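You operate a simulated robot arm through the tools that you are given. There is no shell and no other tool.

The job below is to be done with a simulated robot arm. You get a single attempt, and the scene is never put back.

## Task
Press the orange bag from the black drawer into the yellow cell, fit the divider and the lid.
Fine: The divider that stands on the black mat; close the drawer again. Where these are worked on the way, their far stop is far enough and under half their travel is too little: black drawer.
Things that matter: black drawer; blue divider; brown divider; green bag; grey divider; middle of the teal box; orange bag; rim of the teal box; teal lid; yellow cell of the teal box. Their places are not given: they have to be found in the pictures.

Only the result counts: the job must be done as asked and must still hold three seconds after the hand-in. Knocking over, shifting, dropping, spilling or breaking anything else fails it. Lids that push on must go on centred and level and be pressed home; caps that screw on are set level and turned clockwise until they are tight.

## Robot
A 7-joint arm with a two-finger parallel gripper, fixed in place. Base frame: the origin is on the floor under the middle of its stand, x ahead of it, y to its left, z up; the work surface is at about z = 0.8. Units: m, degrees, N and s.
With the tool pointing down near the work surface it reaches from about 0.3 to 0.7 m from the base axis. Its first joint turns from -66.0 to 66.0 degrees. Payload 1.57 kg.
Tool frame: the origin (TCP) lies between the finger pads and is the grasp point; the fingertips stand 0.03 m ahead of it; z points along the fingers, y is the line along which they close. Largest opening 0.11 m; finger width 0.024, thickness 0.012; the body of the gripper, 0.048 by 0.112 m, starts 0.078 m behind the TCP.
Orientation is told as [roll, pitch, yaw] about the base's x, y, z axes, in that order, counted from this pose: with the fingers straight down and closing along the base's y, the tool's x points along the base's -x, its y along +y and its z along -z.

## Interface
- The arm moves only by the tool step_arm. Its argument "motion" is a list of rows, each an object of numbers (a shift or turn left out is 0, a gripper value left out holds the last): "tx", "ty", "tz": the shift along the tool's x, y, z in units of 150 mm (1.0 is 150 mm); "wx", "wy", "wz": the turn, a rotation vector about the tool's x, y, z in units of 180 degrees (1.0 is 180 degrees); "jaw": the gripper command, from -1 (shut) to 1 (fully open), values between in proportion. In form: [{"tx": .., "ty": .., "tz": .., "wx": .., "wy": .., "wz": .., "jaw": ..}, ...]. A call has 1 to 20 rows; each row is the pose to reach, as a shift and turn from the pose commanded when the call began, along the tool's axes at that moment. A call with a number of a shift or a turn outside -1 to 1 is refused whole. Rows are played at 5 a second. More than 0.05 m and 8.6 degrees between two rows, or a gripper value outside its range, and nothing of the call is played. A pose out of reach is approached as far as the arm can. The call stops where the force on the tool passes 90 N (or 10 N more than at its start, if that is more) or the arm is blocked; 0.2 s more then pass. Each finger travels about 0.108 m/s and halts on what it meets, pressing with about 40 N; the grip force reading is that of the motor and also rises with nothing between the fingers. The clock runs only during rows and for 0.2 s after the last one: add rows that repeat a pose to give the fingers time. It gives the time, the measured TCP pose, the force on the tool (base axes), the opening and the grip force at its end, in the units of the frame above (readings bear some noise), with the torque about the TCP (base axes, N m) and any sound that the robot's microphone picked up.
- Cameras (640 x 400 px; columns grow to the right, rows downward): "scene" is fixed at [0.1711, -0.411, 1.382]; the picture's right is [0.64, -0.77, 0.00], its down [-0.59, -0.49, -0.65] and it looks along [0.50, 0.41, -0.76] (base axes); focal length 264 px, centre (320, 200). "wrist" rides on the gripper at [0.07, 0.016, -0.141] in the tool frame; the picture's right is [-0.23, 0.97, 0.00], its down [-0.85, -0.20, -0.48] and it looks along [-0.47, -0.11, 0.88] (tool axes); focal length 222 px, centre (320, 200).
- capture(camera): a new picture of that camera. The clock stands still meanwhile.
- locate(camera, pixels): for up to 12 pixels [column, row] of the newest picture of that camera ("zoom" is the newest enlarged one), the place [x, y, z] in the base frame of the surface seen there, good to about 0.002 m. The clock stands still meanwhile.
- close_up(camera, box): a new picture of the part [left, top, right, bottom] of that camera's present view, enlarged. The clock stands still meanwhile.
- sign_off(): hands the job in; it is judged then, once.

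Leave the gripper open and the arm clear of the work at the hand-in unless told otherwise.

The tools are called as a command line: name --argument value ..., lists and objects as JSON in quotes. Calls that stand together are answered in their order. step_arm: Moves the arm, as the interface text tells. Its arguments: {"type":"object","properties":{"motion":{"type":"array","items":{"type":"object","properties":{"tx":{"type":"number"},"ty":{"type":"number"},"tz":{"type":"number"},"wx":{"type":"number"},"wy":{"type":"number"},"wz":{"type":"number"},"jaw":{"type":"number"}}}}},"required":["motion"]} The other tools are called the same way: capture (camera) takes a picture; locate (camera, pixels) gives the place of the surface under pixels of a picture; close_up (camera, box) takes an enlarged picture of a part of a camera's view; sign_off () hands the job in.

At the start:

```text
time_s: 0.0
eef_pos: [0.41, 0.0515, 1.1077]
ee_rot: [0.0, 0.0, 0.0]
force: [-0.8, 0.2, 0.4]
ft_torque: [0.0, -0.01, -0.01]
finger_gap: 0.1101
grip_force: 0.1
```

scene: 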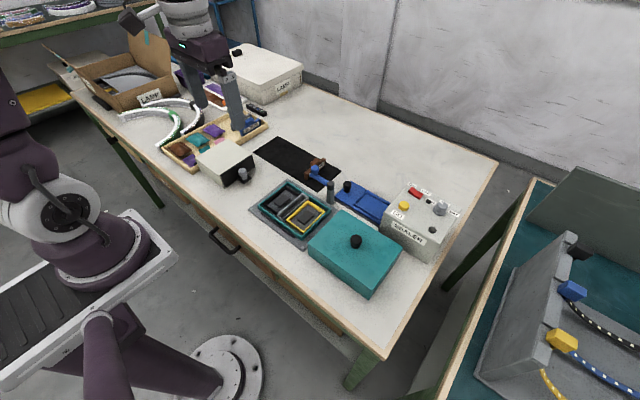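
wrist: 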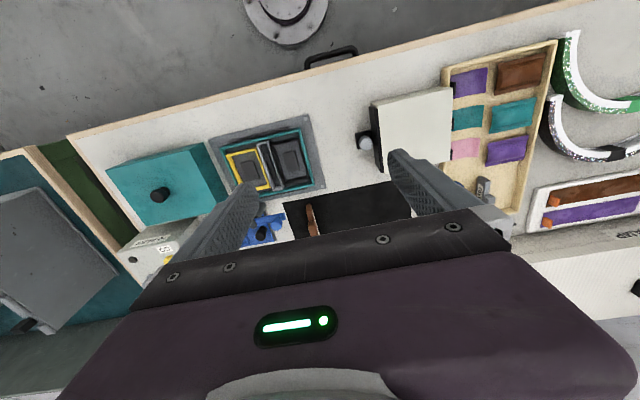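

I'll look closer at the work area around the box, drawer and mat (scene columns 150-480, rows 100-310) before I move anything.

close_up --camera "scene" --box '[230, 130, 350, 205]'

close_up --camera "scene" --box '[240, 170, 400, 270]'

close_up --camera "scene" --box '[150, 100, 280, 190]'

close_up --camera "scene" --box '[320, 160, 480, 300]'

```text
5.33 times, centred on (290, 168) of scene
```

zoom: 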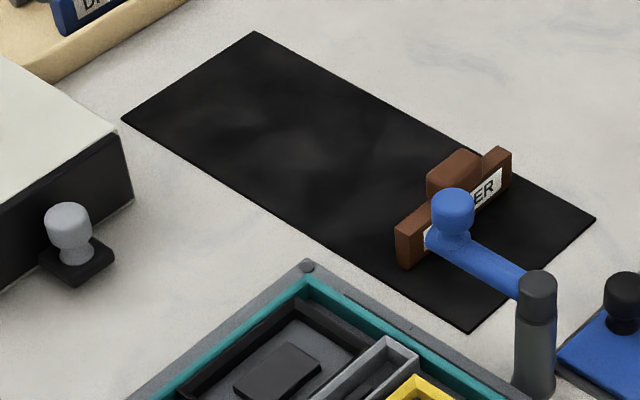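

```text
4.00 times, centred on (320, 220) of scene
```

zoom: 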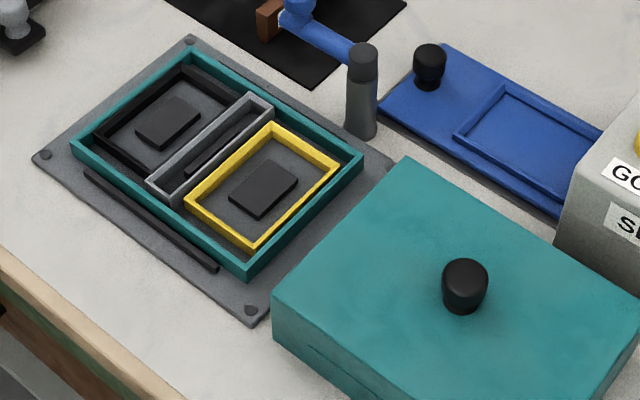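

```text
4.44 times, centred on (215, 145) of scene
```

zoom: 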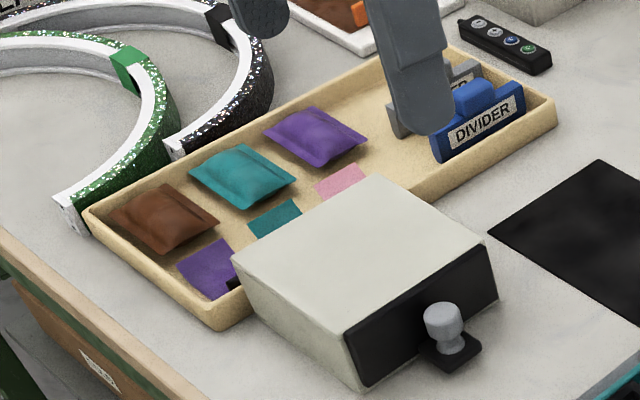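

```text
2.86 times, centred on (400, 230) of scene
```

zoom: 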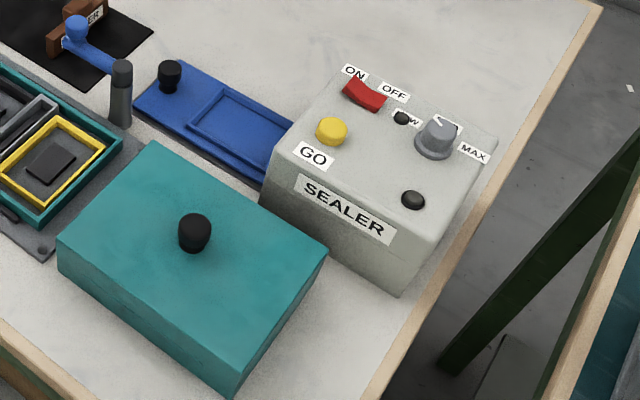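

The drawer cabinet is left of the box with a grey knob. The brown divider stands on the black mat, with a blue arm on a grey post next to it. Next I measure the key points from the scene picture.

capture --camera "scene"

locate --camera "scene" --pixels '[[228, 141], [197, 158], [222, 180], [254, 160], [242, 172], [287, 182], [262, 207], [332, 208], [301, 240], [250, 208], [303, 248], [288, 180]]'

locate --camera "scene" --pixels '[[341, 211], [311, 242], [402, 253], [371, 294], [356, 237], [356, 241], [305, 178], [325, 160], [315, 168], [330, 183], [331, 198], [316, 162]]'

```text
taken
```

scene: 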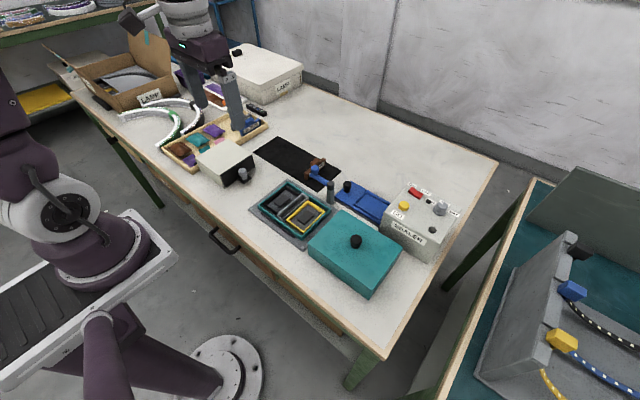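

```text
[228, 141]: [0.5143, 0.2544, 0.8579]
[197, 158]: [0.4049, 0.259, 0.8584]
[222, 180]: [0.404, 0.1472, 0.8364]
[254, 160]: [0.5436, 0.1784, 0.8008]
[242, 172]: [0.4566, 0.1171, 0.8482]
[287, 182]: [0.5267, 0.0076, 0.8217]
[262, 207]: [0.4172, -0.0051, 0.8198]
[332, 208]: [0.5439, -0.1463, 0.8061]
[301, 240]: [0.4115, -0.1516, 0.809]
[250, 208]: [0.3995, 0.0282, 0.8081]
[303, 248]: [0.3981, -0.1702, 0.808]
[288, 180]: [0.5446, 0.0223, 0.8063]
```

```text
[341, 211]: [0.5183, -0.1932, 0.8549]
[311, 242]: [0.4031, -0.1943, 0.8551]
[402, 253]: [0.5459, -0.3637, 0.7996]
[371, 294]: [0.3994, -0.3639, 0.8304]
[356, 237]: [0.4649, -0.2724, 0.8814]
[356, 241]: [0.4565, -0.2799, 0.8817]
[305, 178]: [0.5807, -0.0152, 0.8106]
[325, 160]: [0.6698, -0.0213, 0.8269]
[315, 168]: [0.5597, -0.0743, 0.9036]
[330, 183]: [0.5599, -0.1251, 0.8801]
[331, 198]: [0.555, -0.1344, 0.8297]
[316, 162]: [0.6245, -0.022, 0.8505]
```

The drawer opens toward -y, with its front at y≈0.145. The teal box is at x 0.41–0.53, y −0.15…0.01, and the lid top is at z≈0.855. Now I zoom the wrist view on the box (columns 200-330), the drawer knob and the mat.

close_up --camera "wrist" --box '[200, 110, 330, 205]'

close_up --camera "wrist" --box '[230, 180, 420, 250]'

close_up --camera "wrist" --box '[340, 70, 470, 190]'

close_up --camera "wrist" --box '[90, 130, 230, 250]'

```text
4.21 times, centred on (265, 158) of wrist
```

zoom: 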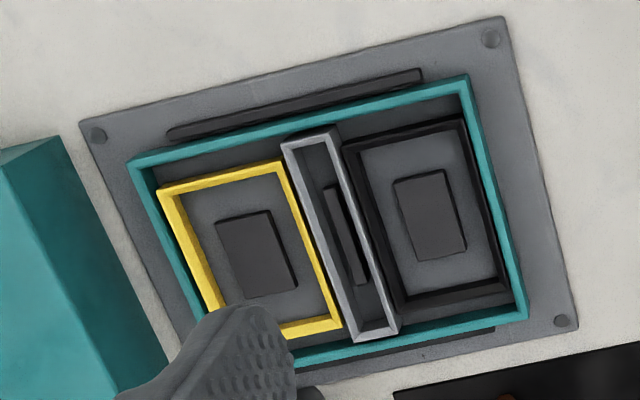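

```text
3.37 times, centred on (325, 215) of wrist
```

zoom: 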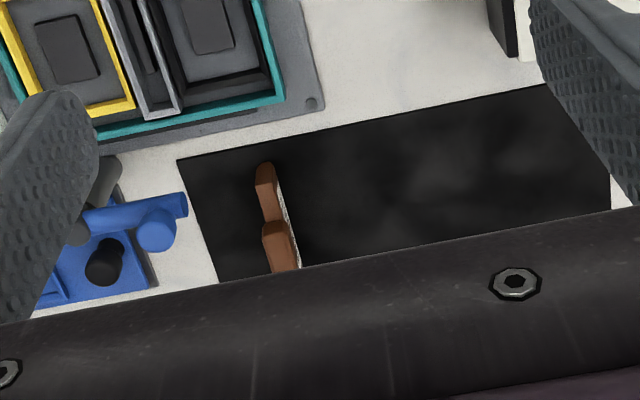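

```text
3.33 times, centred on (405, 130) of wrist
```

zoom: 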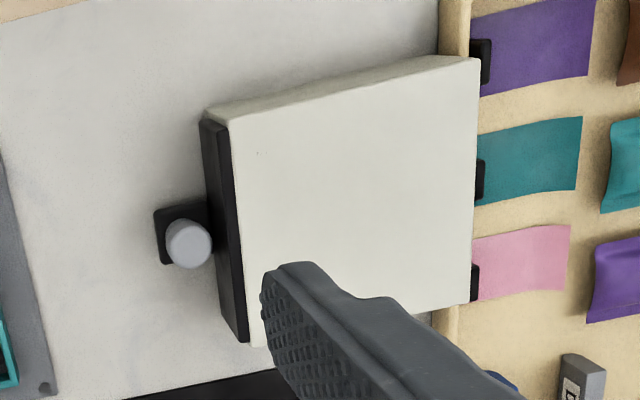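

```text
3.33 times, centred on (160, 190) of wrist
```

zoom: 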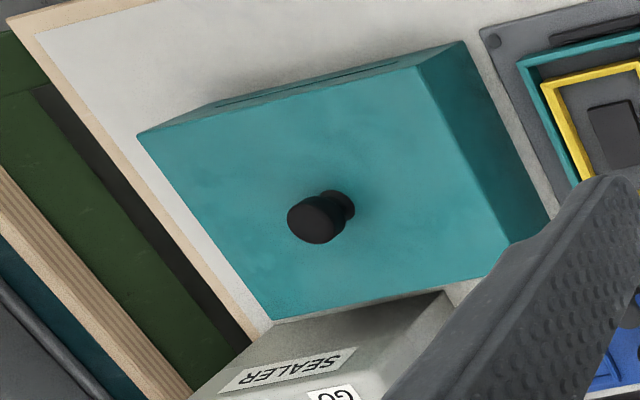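

The divider, its grey channel and the lid all run in line with the base axes. The drawer knob stands on a tab in front of the black front. Next I move toward the drawer, staying high, for a closer wrist view.

step_arm --motion '[{"tx": 0.017, "ty": 0.15, "tz": 0.15}, {"tx": 0.033, "ty": 0.3, "tz": 0.3}, {"tx": 0.05, "ty": 0.45, "tz": 0.45}, {"tx": 0.067, "ty": 0.59, "tz": 0.6}, {"tx": 0.067, "ty": 0.59, "tz": 0.6}]'

capture --camera "wrist"

capture --camera "scene"

```text
time_s: 1.2
eef_pos: [0.3986, 0.1383, 1.0171]
ee_rot: [0.0, 0.0, 0.0]
force: [0.1, 0.2, 0.6]
ft_torque: [0.02, 0.0, 0.01]
finger_gap: 0.1101
grip_force: 0.1
```

```text
taken
```

wrist: 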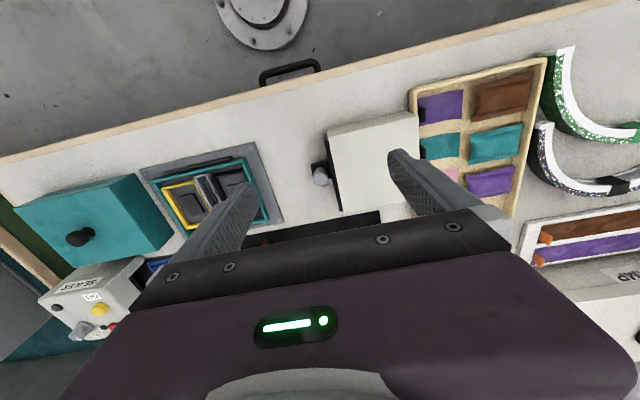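

```text
taken
```

scene: 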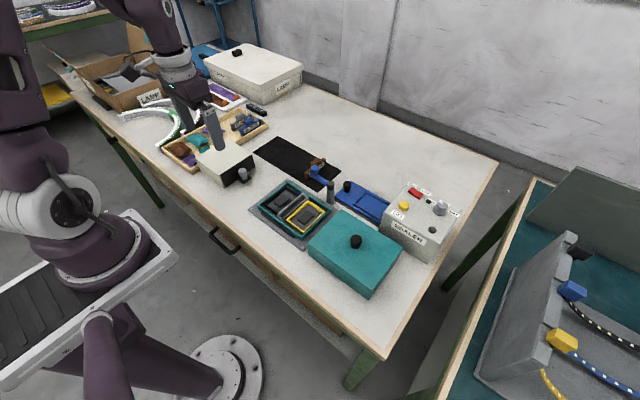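

The knob now sits near wrist pixel (320,175). I zoom in there and on the box to measure both.

close_up --camera "wrist" --box '[290, 100, 430, 215]'

locate --camera "wrist" --pixels '[[322, 177], [318, 171], [316, 167], [327, 130], [339, 210], [415, 113], [338, 209], [320, 180], [325, 178], [330, 195], [328, 150], [334, 205]]'

close_up --camera "scene" --box '[190, 130, 290, 200]'

locate --camera "zoom" --pixels '[[334, 262], [350, 265], [312, 265], [335, 285], [335, 300], [330, 320], [360, 310], [310, 330], [380, 260], [260, 360], [400, 190], [380, 200]]'

```text
3.48 times, centred on (360, 158) of wrist
```

zoom: 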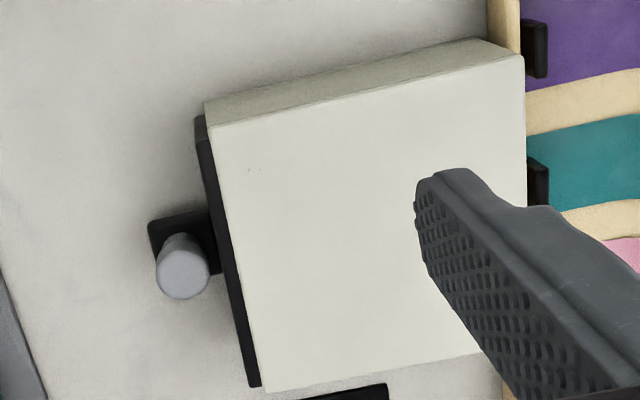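

```text
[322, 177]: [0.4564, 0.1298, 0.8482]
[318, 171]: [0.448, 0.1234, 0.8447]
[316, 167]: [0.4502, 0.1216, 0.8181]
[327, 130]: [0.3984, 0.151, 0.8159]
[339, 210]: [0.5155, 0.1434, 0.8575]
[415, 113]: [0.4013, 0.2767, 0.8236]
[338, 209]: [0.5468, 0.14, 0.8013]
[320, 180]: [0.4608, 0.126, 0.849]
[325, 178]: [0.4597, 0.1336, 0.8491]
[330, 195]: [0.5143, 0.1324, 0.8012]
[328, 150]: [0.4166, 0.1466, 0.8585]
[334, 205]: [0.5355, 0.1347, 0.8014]
```

```text
5.71 times, centred on (240, 165) of scene
```

zoom: 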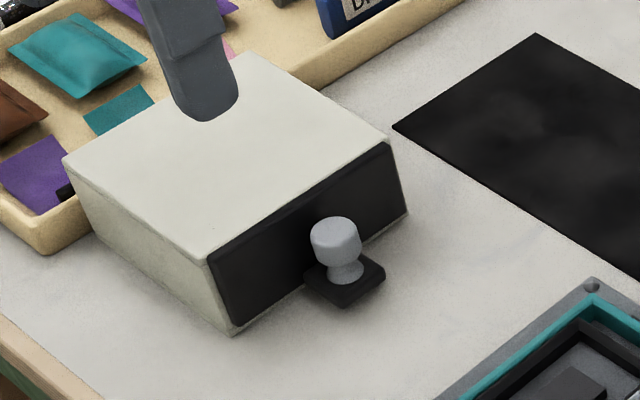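

```text
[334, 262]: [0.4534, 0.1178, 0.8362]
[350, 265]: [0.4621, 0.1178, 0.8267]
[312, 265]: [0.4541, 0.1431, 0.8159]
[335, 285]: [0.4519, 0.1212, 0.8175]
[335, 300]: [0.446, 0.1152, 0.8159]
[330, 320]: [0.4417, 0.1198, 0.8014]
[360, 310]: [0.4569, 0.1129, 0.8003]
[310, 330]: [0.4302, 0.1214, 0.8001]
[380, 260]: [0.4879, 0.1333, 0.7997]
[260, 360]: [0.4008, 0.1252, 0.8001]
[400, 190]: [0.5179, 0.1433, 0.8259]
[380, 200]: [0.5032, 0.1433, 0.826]
```

The knob head is centred near (0.459, 0.126) with its top at z≈0.849, and the tab below it tops out at z≈0.816. I turn the gripper 90° so it closes along x, still up high, then look again.

step_arm --motion '[{"wz": -0.0454}, {"wz": -0.0909}, {"wz": -0.1364}, {"wz": -0.1818}, {"wz": -0.2273}, {"wz": -0.2727}, {"wz": -0.3182}, {"wz": -0.3636}, {"wz": -0.4091}, {"wz": -0.4545}, {"wz": -0.5}, {"wz": -0.5}]'

capture --camera "wrist"

capture --camera "scene"

```text
time_s: 3.8
eef_pos: [0.3987, 0.139, 1.0173]
ee_rot: [0.0, 0.1, 90.1]
force: [-0.6, 0.1, -0.6]
ft_torque: [-0.02, 0.02, 0.02]
finger_gap: 0.1101
grip_force: 0.1
```

```text
taken
```

wrist: 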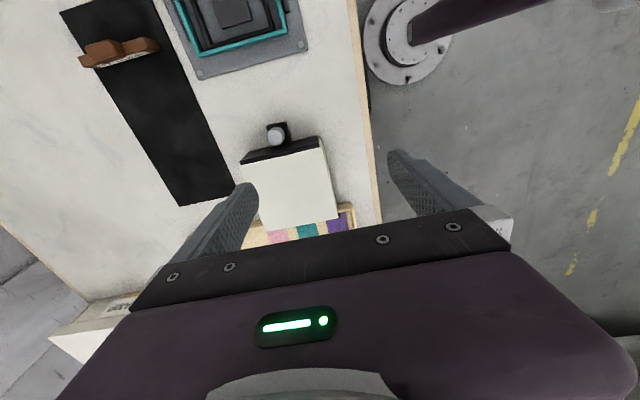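

```text
taken
```

scene: 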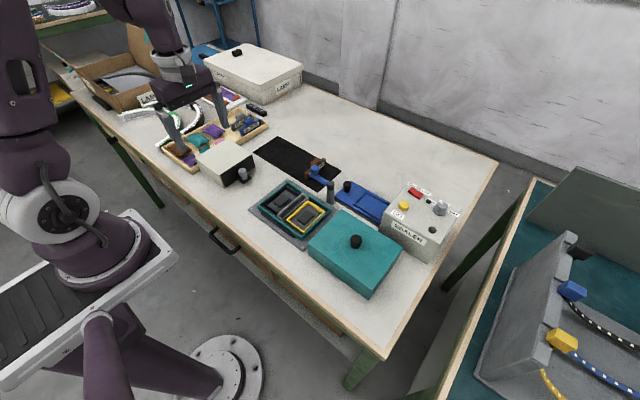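

The turn is done at yaw 90. The knob is now at wrist pixel (275,137), so I zoom in there to pin its centre.

close_up --camera "wrist" --box '[235, 110, 335, 172]'

locate --camera "wrist" --pixels '[[276, 138], [270, 138], [282, 138], [276, 144], [276, 131], [288, 125], [266, 126], [318, 138], [242, 157], [290, 148]]'

```text
6.40 times, centred on (285, 141) of wrist
```

zoom: 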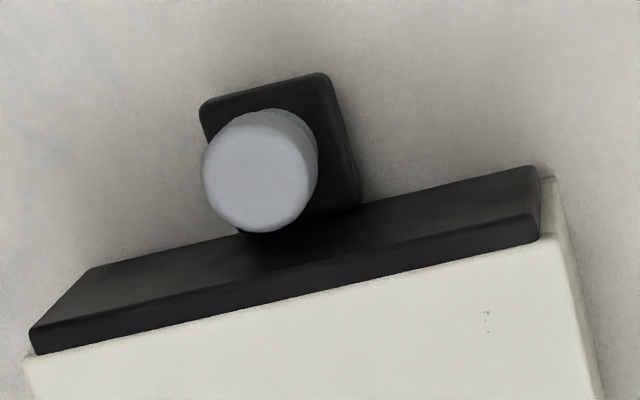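

```text
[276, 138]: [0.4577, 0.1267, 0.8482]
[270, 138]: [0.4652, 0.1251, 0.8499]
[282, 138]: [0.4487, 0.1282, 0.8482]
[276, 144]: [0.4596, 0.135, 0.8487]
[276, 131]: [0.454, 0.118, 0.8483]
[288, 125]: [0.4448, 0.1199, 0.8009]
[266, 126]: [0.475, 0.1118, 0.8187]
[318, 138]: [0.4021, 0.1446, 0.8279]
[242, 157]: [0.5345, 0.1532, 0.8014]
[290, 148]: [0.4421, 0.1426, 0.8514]
```

The knob centre is (0.4585, 0.125) and its radius is about 0.0115. I move above it at z≈0.90 with the jaws open and check before going down.

step_arm --motion '[{"tx": 0.03, "ty": -0.133, "tz": 0.15}, {"tx": 0.06, "ty": -0.266, "tz": 0.3}, {"tx": 0.1, "ty": -0.3987, "tz": 0.5}, {"tx": 0.1, "ty": -0.3987, "tz": 0.65}, {"tx": 0.1, "ty": -0.3987, "tz": 0.78}, {"tx": 0.1, "ty": -0.3987, "tz": 0.78}]'

capture --camera "wrist"

close_up --camera "scene" --box '[160, 90, 290, 200]'

```text
time_s: 5.2
eef_pos: [0.4594, 0.1238, 0.8995]
ee_rot: [0.0, 0.1, 89.9]
force: [-0.1, 0.0, -0.9]
ft_torque: [0.0, 0.0, -0.02]
finger_gap: 0.1104
grip_force: 0.1
```

```text
taken
```

wrist: 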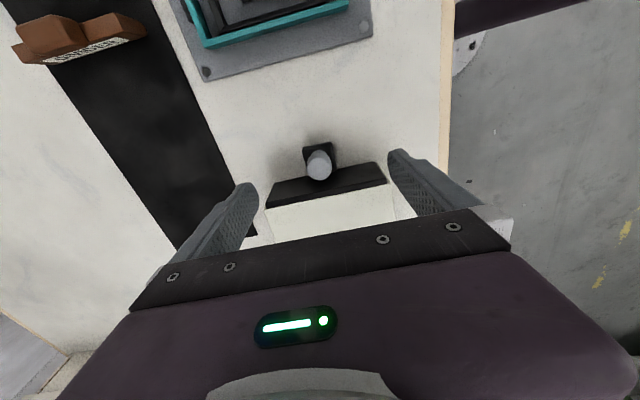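

```text
3.64 times, centred on (225, 145) of scene
```

zoom: 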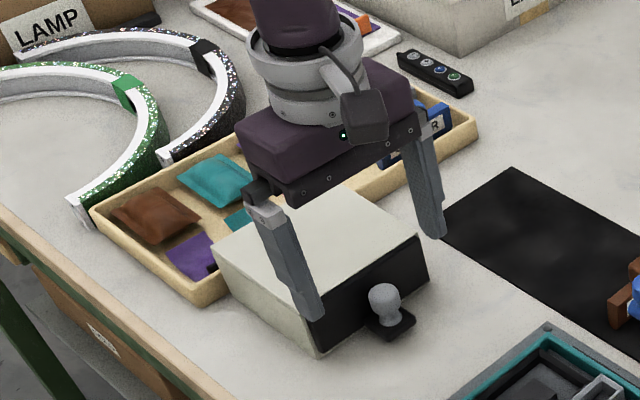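

The fingers straddle the knob evenly and clear the drawer front. I go down 45 mm and close on the knob.

step_arm --motion '[{"tz": 0.1, "jaw": 1}, {"tz": 0.2}, {"tz": 0.303}, {"tz": 0.303, "jaw": -0.4}, {"tz": 0.303, "jaw": -1}, {"tz": 0.303, "jaw": -1}, {"tz": 0.303, "jaw": -1}, {"tz": 0.303, "jaw": -1}]'

capture --camera "wrist"

close_up --camera "scene" --box '[160, 90, 290, 200]'

```text
time_s: 7.0
eef_pos: [0.4607, 0.124, 0.8545]
ee_rot: [-0.2, -0.1, 90.0]
force: [16.2, -0.6, -12.8]
ft_torque: [0.04, -0.24, -0.01]
finger_gap: 0.0232
grip_force: 35.7
```

```text
taken
```

wrist: 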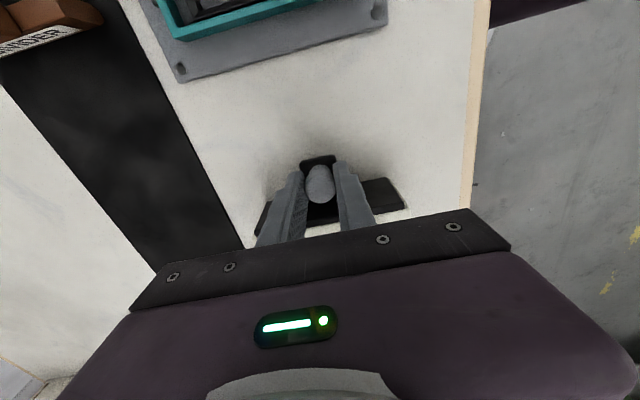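

```text
3.64 times, centred on (225, 145) of scene
```

zoom: 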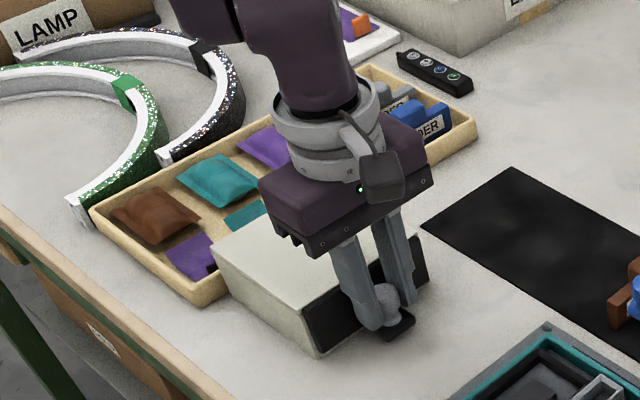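

The knob is held (gap 0.0232, grip 36 N) with a slight side load of 16 N in x. I ease 1.5 mm toward +x and pull the drawer 40 mm toward -y (tool +x), watching the force.

step_arm --motion '[{"ty": -0.01}, {"tx": 0.05, "ty": -0.01}, {"tx": 0.1, "ty": -0.01}, {"tx": 0.15, "ty": -0.01}, {"tx": 0.2, "ty": -0.01}, {"tx": 0.267, "ty": -0.01}, {"tx": 0.267, "ty": -0.01}]'

close_up --camera "scene" --box '[180, 110, 300, 200]'

```text
time_s: 8.6
eef_pos: [0.4598, 0.083, 0.855]
ee_rot: [0.1, 0.1, 89.9]
force: [1.7, -0.1, -32.8]
ft_torque: [0.05, -0.08, 0.0]
finger_gap: 0.0236
grip_force: 35.9
```

```text
4.44 times, centred on (240, 155) of scene
```

zoom: 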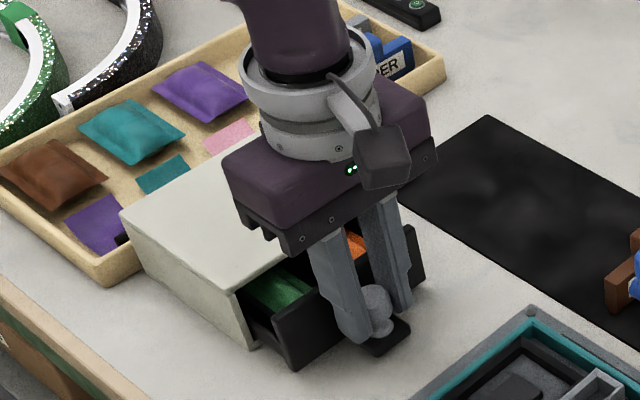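

The drawer is sliding, and I can see green on the left side and orange on the right side inside it. The z force is −33 N, so I ease 1 mm down to see if it relaxes, then keep pulling to the stop.

step_arm --motion '[{"tz": 0.004}, {"tz": 0.007}, {"tx": 0.04, "tz": 0.007}, {"tx": 0.08, "tz": 0.007}, {"tx": 0.08, "tz": 0.007}]'

```text
time_s: 9.8
eef_pos: [0.4606, 0.0725, 0.855]
ee_rot: [-0.1, 0.0, 89.9]
force: [-11.8, -0.9, 19.4]
ft_torque: [0.15, 0.26, -0.01]
finger_gap: 0.0233
grip_force: 35.7
```

That swapped the load to +19 N, which is small. I back off 0.4 mm and keep pulling in 5 mm rows until I feel the stop.

step_arm --motion '[{"tz": -0.0025}, {"tx": 0.033, "tz": -0.0025}, {"tx": 0.067, "tz": -0.0025}, {"tx": 0.1, "tz": -0.0025}, {"tx": 0.1, "tz": -0.0025}]'

close_up --camera "scene" --box '[180, 110, 300, 200]'

```text
time_s: 11.0
eef_pos: [0.4596, 0.0572, 0.8555]
ee_rot: [0.0, 0.1, 90.1]
force: [-2.9, 0.6, -12.4]
ft_torque: [0.26, 0.0, 0.1]
finger_gap: 0.0231
grip_force: 35.5
```

```text
4.44 times, centred on (240, 155) of scene
```

zoom: 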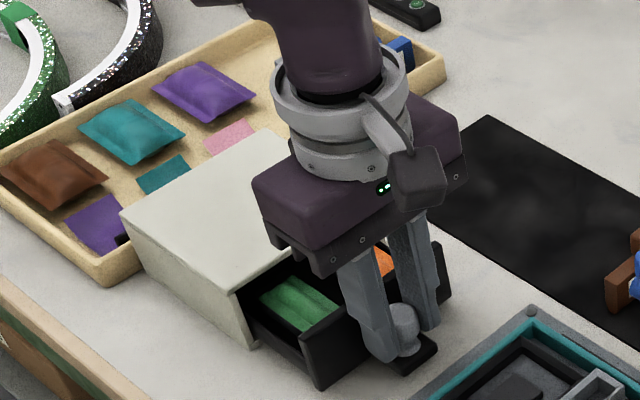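

66 mm out so far with no stop yet. I pull another 10 mm in fine rows and watch the y force.

step_arm --motion '[{"tx": 0.017}, {"tx": 0.033}, {"tx": 0.05}, {"tx": 0.067}, {"tx": 0.067}]'

```text
time_s: 12.2
eef_pos: [0.4589, 0.0477, 0.8542]
ee_rot: [0.0, 0.1, 89.9]
force: [-5.2, 1.1, -5.8]
ft_torque: [0.27, 0.04, 0.06]
finger_gap: 0.0232
grip_force: 35.8
```

Still free, now 76 mm out. I check the clearance between the tab and the box's base plate before pulling more.

close_up --camera "scene" --box '[220, 140, 320, 210]'

capture --camera "wrist"

locate --camera "zoom" --pixels '[[390, 250], [395, 265], [330, 220], [345, 170], [352, 205], [300, 230]]'

```text
5.71 times, centred on (270, 175) of scene
```

zoom: 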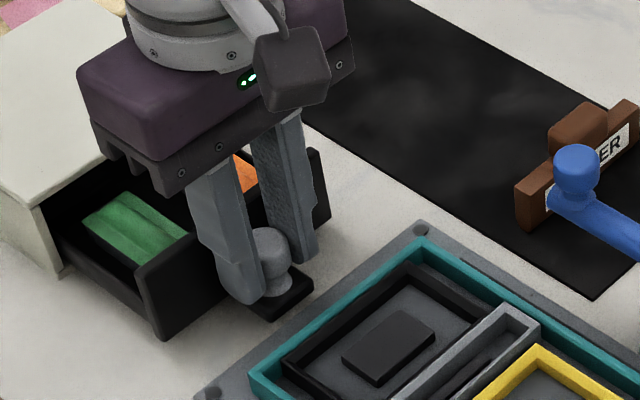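

```text
taken
```

wrist: 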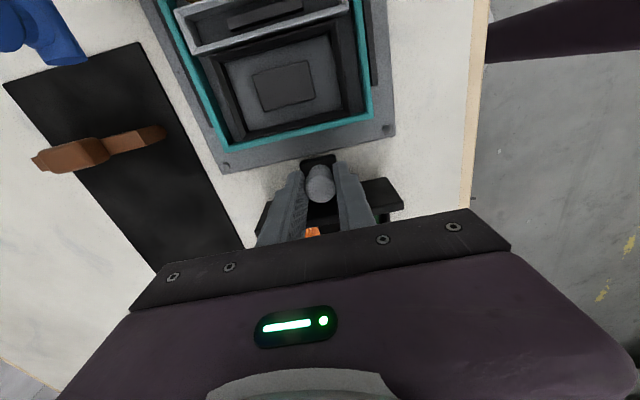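

```text
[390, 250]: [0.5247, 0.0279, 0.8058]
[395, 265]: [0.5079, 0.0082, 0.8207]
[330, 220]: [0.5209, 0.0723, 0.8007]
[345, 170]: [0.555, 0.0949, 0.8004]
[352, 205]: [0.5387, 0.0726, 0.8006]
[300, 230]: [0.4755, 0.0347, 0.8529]
```

About 6 mm of clearance to the plate remains. I pull 4 mm more in 1 mm rows to feel for the stop.

step_arm --motion '[{"tx": 0.0067}, {"tx": 0.0133}, {"tx": 0.02}, {"tx": 0.0267}, {"tx": 0.0267}]'

```text
time_s: 13.4
eef_pos: [0.4605, 0.0432, 0.854]
ee_rot: [0.0, -0.1, 90.0]
force: [-4.0, 7.5, -4.1]
ft_torque: [0.11, 0.11, 0.03]
finger_gap: 0.0232
grip_force: 35.8
```

A resistance of +7.5 N appeared at about 80 mm of travel, probably the stop. I try 1 mm more to confirm.

step_arm --motion '[{"tx": 0.0067}, {"tx": 0.0067}]'

```text
time_s: 14.0
eef_pos: [0.4592, 0.0434, 0.8536]
ee_rot: [-0.1, -0.3, 90.1]
force: [-2.8, 19.8, -4.1]
ft_torque: [0.48, 0.1, 0.08]
finger_gap: 0.0233
grip_force: 35.8
```

The stop is confirmed: force rose to 20 N with no motion. I relax 1 mm, open the jaws a little and rise straight up.

step_arm --motion '[{"tx": -0.008, "jaw": -1}, {"tx": -0.008, "jaw": -0.3}, {"tx": -0.008, "jaw": -0.1}, {"tx": -0.008, "tz": -0.1}, {"tx": -0.008, "tz": -0.3}, {"tx": -0.008, "tz": -0.5}, {"tx": -0.008, "tz": -0.8}, {"tx": -0.008, "tz": -1.0}, {"tx": -0.008, "tz": -1.0}]'

capture --camera "wrist"

capture --camera "scene"

```text
time_s: 16.0
eef_pos: [0.4597, 0.0447, 1.0038]
ee_rot: [0.0, 0.0, 89.9]
force: [-0.8, -0.1, -0.1]
ft_torque: [0.02, -0.02, -0.04]
finger_gap: 0.0496
grip_force: 0.1
```

```text
taken
```

wrist: 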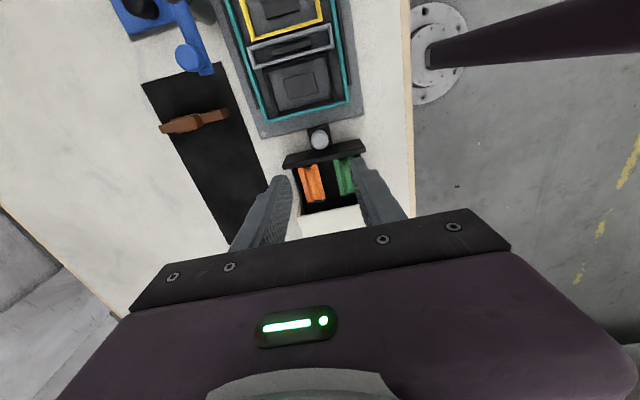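

```text
taken
```

scene: 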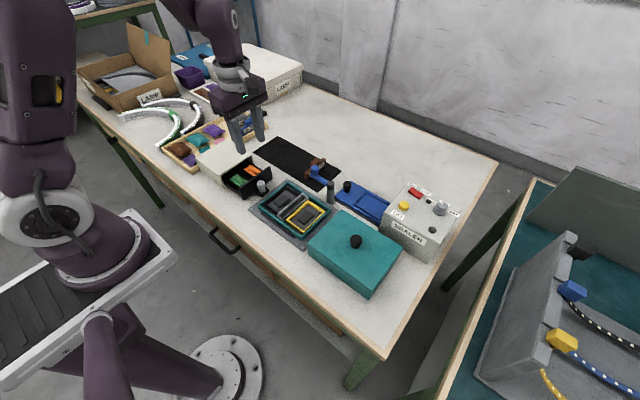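

The drawer is open. Orange is at wrist (312,182) and green at (345,175). I zoom in on the bags from both cameras.

close_up --camera "wrist" --box '[270, 120, 390, 220]'

locate --camera "wrist" --pixels '[[312, 182], [300, 170], [315, 167], [306, 200], [324, 198], [306, 185], [318, 182], [350, 175], [330, 190], [285, 163], [362, 152], [320, 140]]'

close_up --camera "scene" --box '[215, 150, 295, 205]'

locate --camera "zoom" --pixels '[[300, 145], [280, 130], [250, 140], [330, 160], [200, 210], [230, 220], [270, 110], [310, 130], [350, 150], [380, 180], [400, 120], [290, 180]]'

```text
4.00 times, centred on (330, 170) of wrist
```

zoom: 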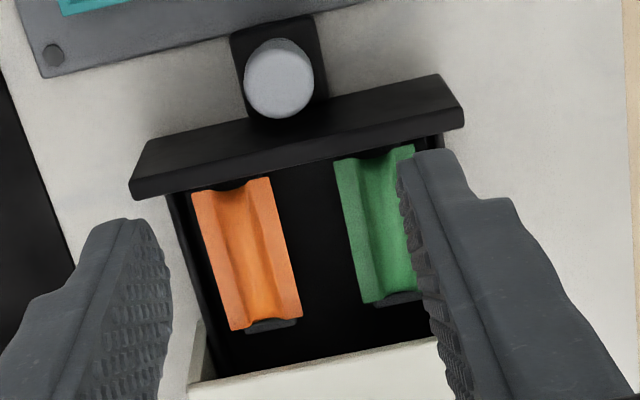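

```text
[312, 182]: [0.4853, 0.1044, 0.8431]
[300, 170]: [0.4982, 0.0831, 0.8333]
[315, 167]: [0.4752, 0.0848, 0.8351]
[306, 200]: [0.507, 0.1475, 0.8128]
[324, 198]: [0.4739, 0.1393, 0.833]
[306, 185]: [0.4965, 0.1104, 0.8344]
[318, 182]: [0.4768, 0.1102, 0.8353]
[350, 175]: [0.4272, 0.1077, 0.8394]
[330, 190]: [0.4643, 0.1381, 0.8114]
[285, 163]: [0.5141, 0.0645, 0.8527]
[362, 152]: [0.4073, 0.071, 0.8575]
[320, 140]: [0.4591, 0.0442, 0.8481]
```

```text
7.27 times, centred on (255, 178) of scene
```

zoom: 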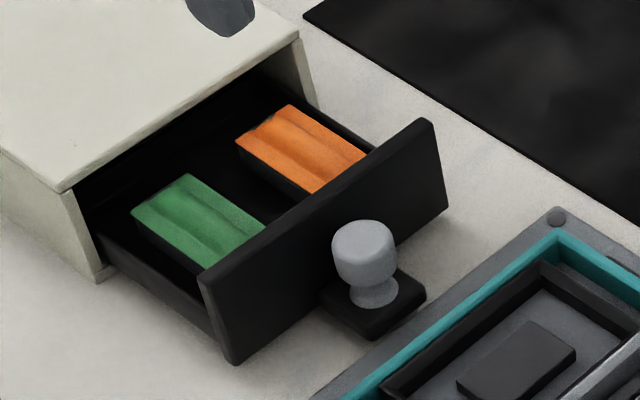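

```text
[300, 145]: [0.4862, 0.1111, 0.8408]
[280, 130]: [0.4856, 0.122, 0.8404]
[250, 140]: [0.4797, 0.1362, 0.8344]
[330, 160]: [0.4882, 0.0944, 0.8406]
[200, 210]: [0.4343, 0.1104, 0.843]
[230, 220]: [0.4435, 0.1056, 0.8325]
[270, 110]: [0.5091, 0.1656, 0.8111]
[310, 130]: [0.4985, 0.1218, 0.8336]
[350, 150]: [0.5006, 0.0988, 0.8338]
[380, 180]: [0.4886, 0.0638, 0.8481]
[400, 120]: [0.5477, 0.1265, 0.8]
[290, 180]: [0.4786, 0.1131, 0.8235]
```

The orange bag lies at x 0.475–0.499, y 0.083–0.14, with edges at z≈0.834 and a ridge at 0.843. It seems to rest on a dark support, close to the drawer's right wall. I move above it with the jaws wide open for a closer look.

step_arm --motion '[{"tx": -0.1, "ty": -0.06, "tz": 0.1, "jaw": 0.5}, {"tx": -0.2, "ty": -0.12, "tz": 0.2, "jaw": 1}, {"tx": -0.3, "ty": -0.18, "tz": 0.36, "jaw": 1}, {"tx": -0.3, "ty": -0.18, "tz": 0.36, "jaw": 1}]'

capture --camera "wrist"

close_up --camera "wrist" --box '[240, 120, 400, 230]'

```text
time_s: 17.0
eef_pos: [0.4867, 0.0882, 0.9501]
ee_rot: [0.0, 0.0, 90.0]
force: [-0.6, 0.3, -0.5]
ft_torque: [-0.03, 0.01, 0.0]
finger_gap: 0.1099
grip_force: 0.0
```

```text
taken
```

wrist: 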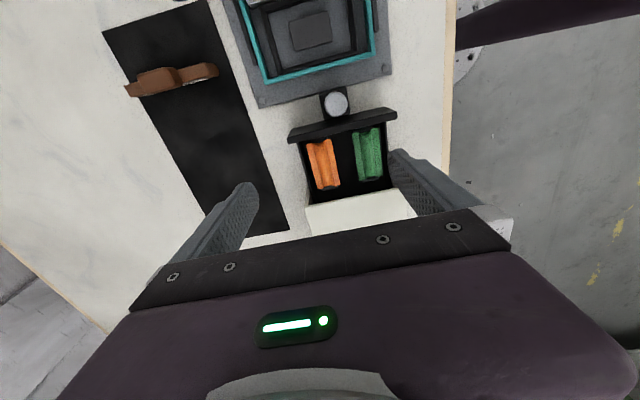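

```text
3.64 times, centred on (320, 175) of wrist
```

zoom: 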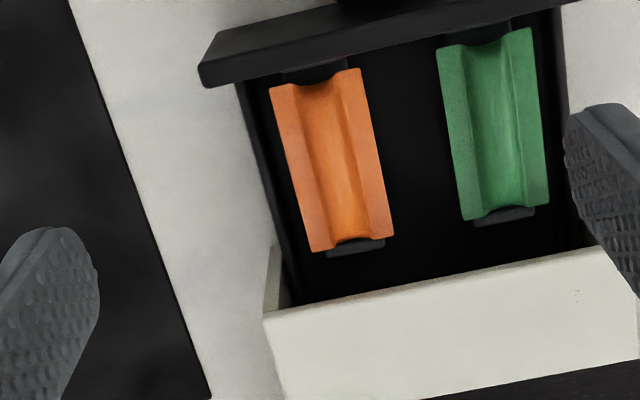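

Next I measure the bag's edges, the dark stub at its ends, and the drawer's side wall.

locate --camera "zoom" --pixels '[[275, 95], [355, 75], [315, 245], [388, 232], [335, 160], [362, 248], [318, 75], [262, 170], [280, 230], [255, 130], [420, 200], [300, 280]]'

locate --camera "zoom" --pixels '[[290, 170], [300, 165], [312, 162], [325, 160], [350, 158], [362, 156], [374, 154], [380, 153], [268, 155], [272, 155], [276, 155], [245, 150]]'

close_up --camera "wrist" --box '[290, 125, 350, 200]'

close_up --camera "scene" --box '[235, 155, 275, 185]'

```text
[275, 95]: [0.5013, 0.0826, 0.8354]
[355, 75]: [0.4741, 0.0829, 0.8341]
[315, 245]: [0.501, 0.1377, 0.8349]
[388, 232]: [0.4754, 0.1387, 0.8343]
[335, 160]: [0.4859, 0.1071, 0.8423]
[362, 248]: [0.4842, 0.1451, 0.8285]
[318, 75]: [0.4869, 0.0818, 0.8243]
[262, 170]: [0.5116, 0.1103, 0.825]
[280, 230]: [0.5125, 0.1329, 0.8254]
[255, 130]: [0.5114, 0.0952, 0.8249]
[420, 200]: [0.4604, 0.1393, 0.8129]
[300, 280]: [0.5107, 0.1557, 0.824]
```

```text
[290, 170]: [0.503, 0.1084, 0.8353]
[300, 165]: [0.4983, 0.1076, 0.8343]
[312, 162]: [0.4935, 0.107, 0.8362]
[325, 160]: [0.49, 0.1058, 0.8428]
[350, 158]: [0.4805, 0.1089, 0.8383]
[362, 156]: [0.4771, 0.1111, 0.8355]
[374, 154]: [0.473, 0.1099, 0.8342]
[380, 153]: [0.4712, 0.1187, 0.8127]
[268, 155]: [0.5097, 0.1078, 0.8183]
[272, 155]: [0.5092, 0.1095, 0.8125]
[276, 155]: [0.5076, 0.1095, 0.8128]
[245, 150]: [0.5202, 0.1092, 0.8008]
```

```text
5.33 times, centred on (320, 162) of wrist
```

zoom: 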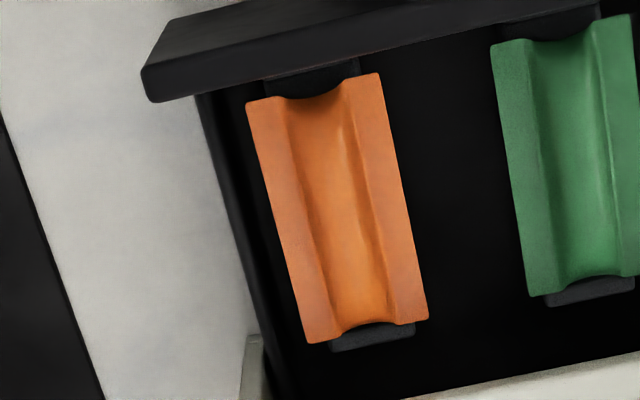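

```text
13.33 times, centred on (255, 170) of scene
```

zoom: 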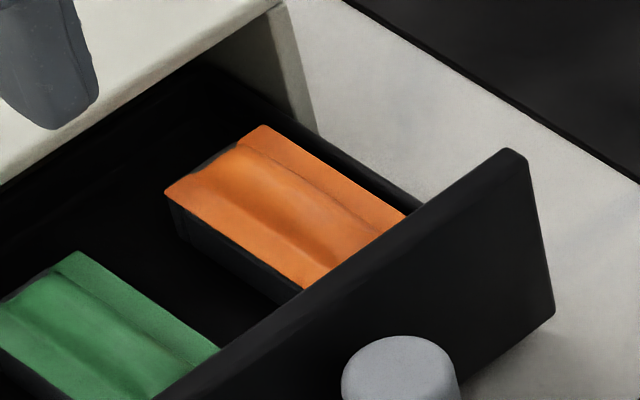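

The bag is 30 mm wide in x (0.473–0.503) and 56 mm long in y. The drawer wall top is at z≈0.825 near x=0.511, so the fingertips must stay above about 0.827. Before grasping I measure the yellow cell in the scene view.

close_up --camera "scene" --box '[260, 185, 340, 245]'

locate --camera "zoom" --pixels '[[202, 248], [380, 90], [510, 165], [350, 335], [225, 248], [380, 115], [490, 175], [345, 310], [300, 225], [360, 220], [360, 290], [420, 180]]'

locate --camera "zoom" --pixels '[[362, 188], [425, 222], [360, 275], [290, 240], [130, 205], [335, 20], [360, 45], [170, 240], [335, 365], [555, 150], [245, 140], [270, 120]]'

```text
6.67 times, centred on (300, 215) of scene
```

zoom: 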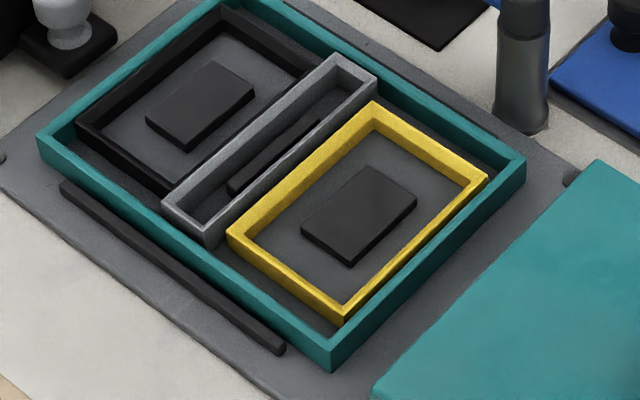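

```text
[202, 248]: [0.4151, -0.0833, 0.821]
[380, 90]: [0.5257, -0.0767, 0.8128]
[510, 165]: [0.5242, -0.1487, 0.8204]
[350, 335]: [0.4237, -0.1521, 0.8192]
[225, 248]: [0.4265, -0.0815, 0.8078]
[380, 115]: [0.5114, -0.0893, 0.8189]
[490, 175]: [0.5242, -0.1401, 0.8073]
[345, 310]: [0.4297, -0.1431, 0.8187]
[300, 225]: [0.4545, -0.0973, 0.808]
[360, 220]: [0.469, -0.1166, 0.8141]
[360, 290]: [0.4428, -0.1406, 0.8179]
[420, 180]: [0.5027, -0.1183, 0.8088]
```

```text
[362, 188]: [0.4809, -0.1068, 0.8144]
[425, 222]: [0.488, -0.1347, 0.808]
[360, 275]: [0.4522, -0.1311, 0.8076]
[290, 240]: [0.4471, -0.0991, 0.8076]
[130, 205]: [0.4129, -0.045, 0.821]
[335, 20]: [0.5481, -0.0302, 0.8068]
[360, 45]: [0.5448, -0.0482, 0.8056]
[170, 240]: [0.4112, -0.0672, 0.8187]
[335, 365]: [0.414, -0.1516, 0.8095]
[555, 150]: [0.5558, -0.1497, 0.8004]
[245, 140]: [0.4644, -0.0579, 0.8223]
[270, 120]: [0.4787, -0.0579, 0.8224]
```

The yellow cell is about 0.076 × 0.051 m inside with its long side along x, so the bag has to be turned 90° on the way. The green bag is near on the -x side, so I narrow the jaws to 46 mm and stop at z≈0.885 above the orange bag (0.488, 0.1105) to check.

step_arm --motion '[{"tx": -0.074, "ty": -0.005, "tz": 0.1, "jaw": 0.3}, {"tx": -0.148, "ty": -0.01, "tz": 0.2, "jaw": -0.164}, {"tx": -0.148, "ty": -0.01, "tz": 0.3, "jaw": -0.164}, {"tx": -0.148, "ty": -0.01, "tz": 0.434, "jaw": -0.164}, {"tx": -0.148, "ty": -0.01, "tz": 0.434, "jaw": -0.164}]'

capture --camera "wrist"

close_up --camera "wrist" --box '[240, 90, 400, 210]'

close_up --camera "scene" --box '[200, 120, 290, 195]'

```text
time_s: 18.2
eef_pos: [0.4893, 0.1115, 0.8861]
ee_rot: [0.1, 0.0, 90.1]
force: [-0.2, 1.2, 0.4]
ft_torque: [-0.03, 0.03, -0.02]
finger_gap: 0.0459
grip_force: 0.0
```

```text
taken
```

wrist: 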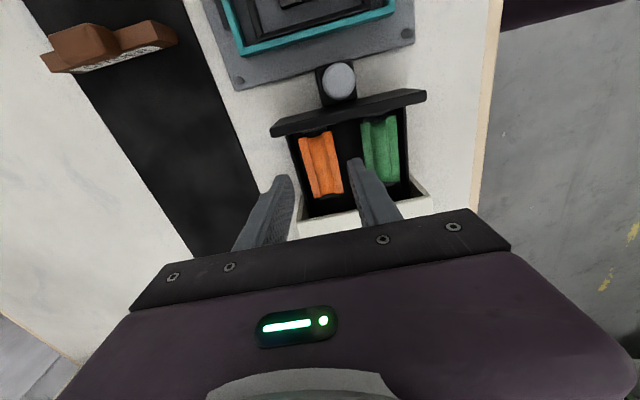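

```text
3.33 times, centred on (320, 150) of wrist
```

zoom: 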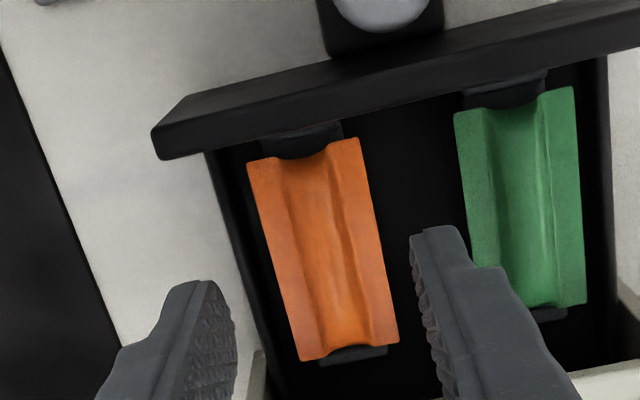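

```text
5.33 times, centred on (245, 158) of scene
```

zoom: 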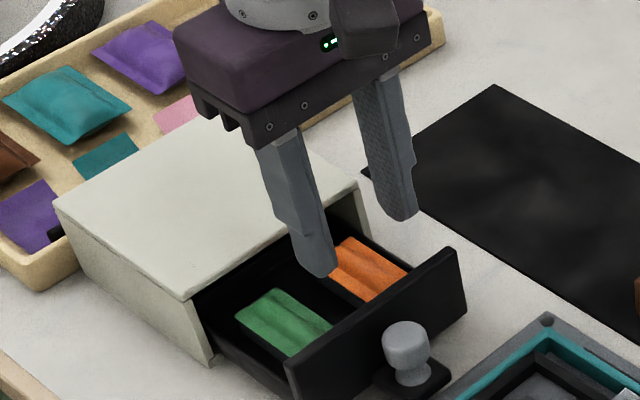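

The fingers straddle the orange bag and clear the green one. I go down 28 mm to TCP z≈0.858 and close gently in stages.

step_arm --motion '[{"tz": 0.06, "ty": 0.005}, {"tz": 0.12, "ty": 0.005}, {"tz": 0.187, "ty": 0.005}, {"tz": 0.187, "ty": 0.005, "jaw": -0.35}, {"tz": 0.187, "ty": 0.005, "jaw": -0.5}, {"tz": 0.187, "ty": 0.005, "jaw": -0.5}]'

close_up --camera "wrist" --box '[240, 80, 400, 210]'

close_up --camera "scene" --box '[200, 120, 290, 195]'

```text
time_s: 19.6
eef_pos: [0.4873, 0.111, 0.8564]
ee_rot: [0.0, 0.0, 90.1]
force: [-0.1, -0.1, 0.0]
ft_torque: [0.02, -0.04, -0.02]
finger_gap: 0.0287
grip_force: 17.9
```

```text
3.08 times, centred on (320, 145) of wrist
```

zoom: 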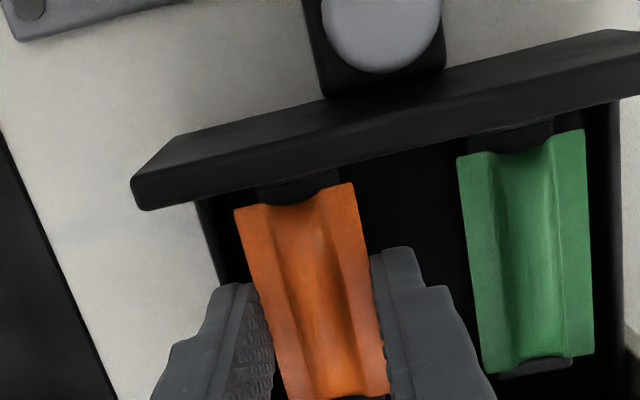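

```text
5.33 times, centred on (245, 158) of scene
```

zoom: 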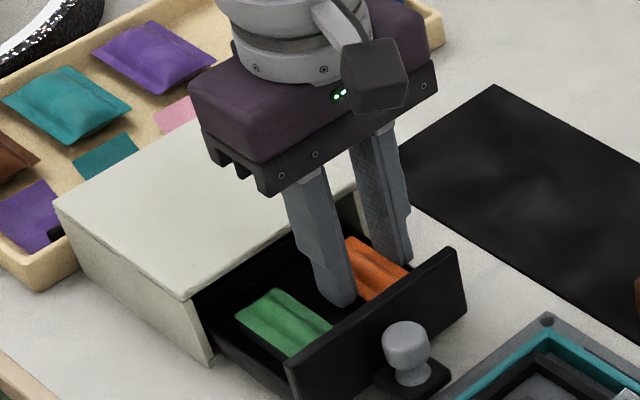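

The bag is contacted: gap 0.0287, grip 18 N. I tighten slightly, lift 20 mm slowly and check that it comes along.

step_arm --motion '[{"jaw": -0.56}, {"jaw": -0.56}, {"tz": -0.03}, {"tz": -0.07}, {"tz": -0.14}, {"tz": -0.14}]'

close_up --camera "wrist" --box '[240, 80, 400, 210]'

close_up --camera "scene" --box '[200, 120, 290, 195]'

```text
time_s: 21.0
eef_pos: [0.4875, 0.1105, 0.88]
ee_rot: [-0.1, 0.1, 90.0]
force: [0.2, -0.1, -0.3]
ft_torque: [0.01, 0.0, -0.04]
finger_gap: 0.0284
grip_force: 38.1
```

```text
3.08 times, centred on (320, 145) of wrist
```

zoom: 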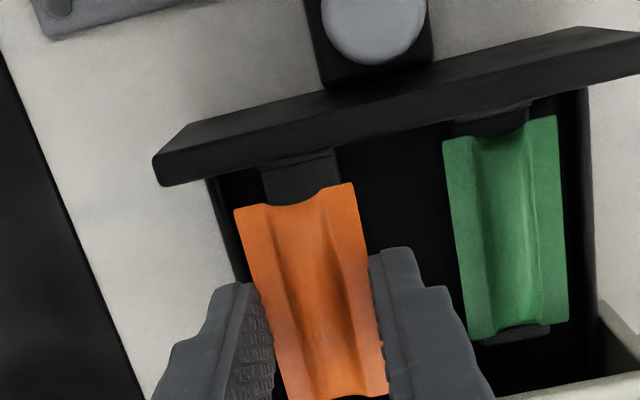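

```text
5.33 times, centred on (245, 158) of scene
```

zoom: 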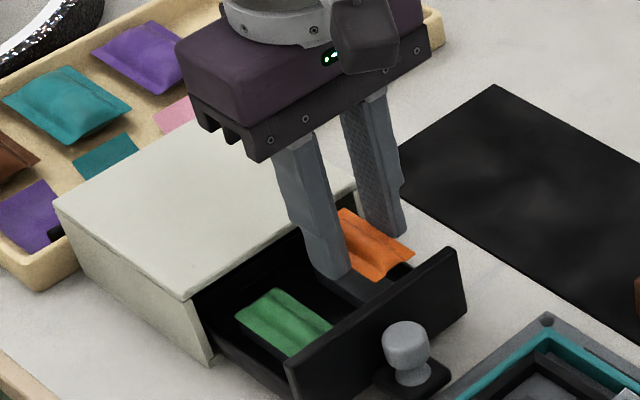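

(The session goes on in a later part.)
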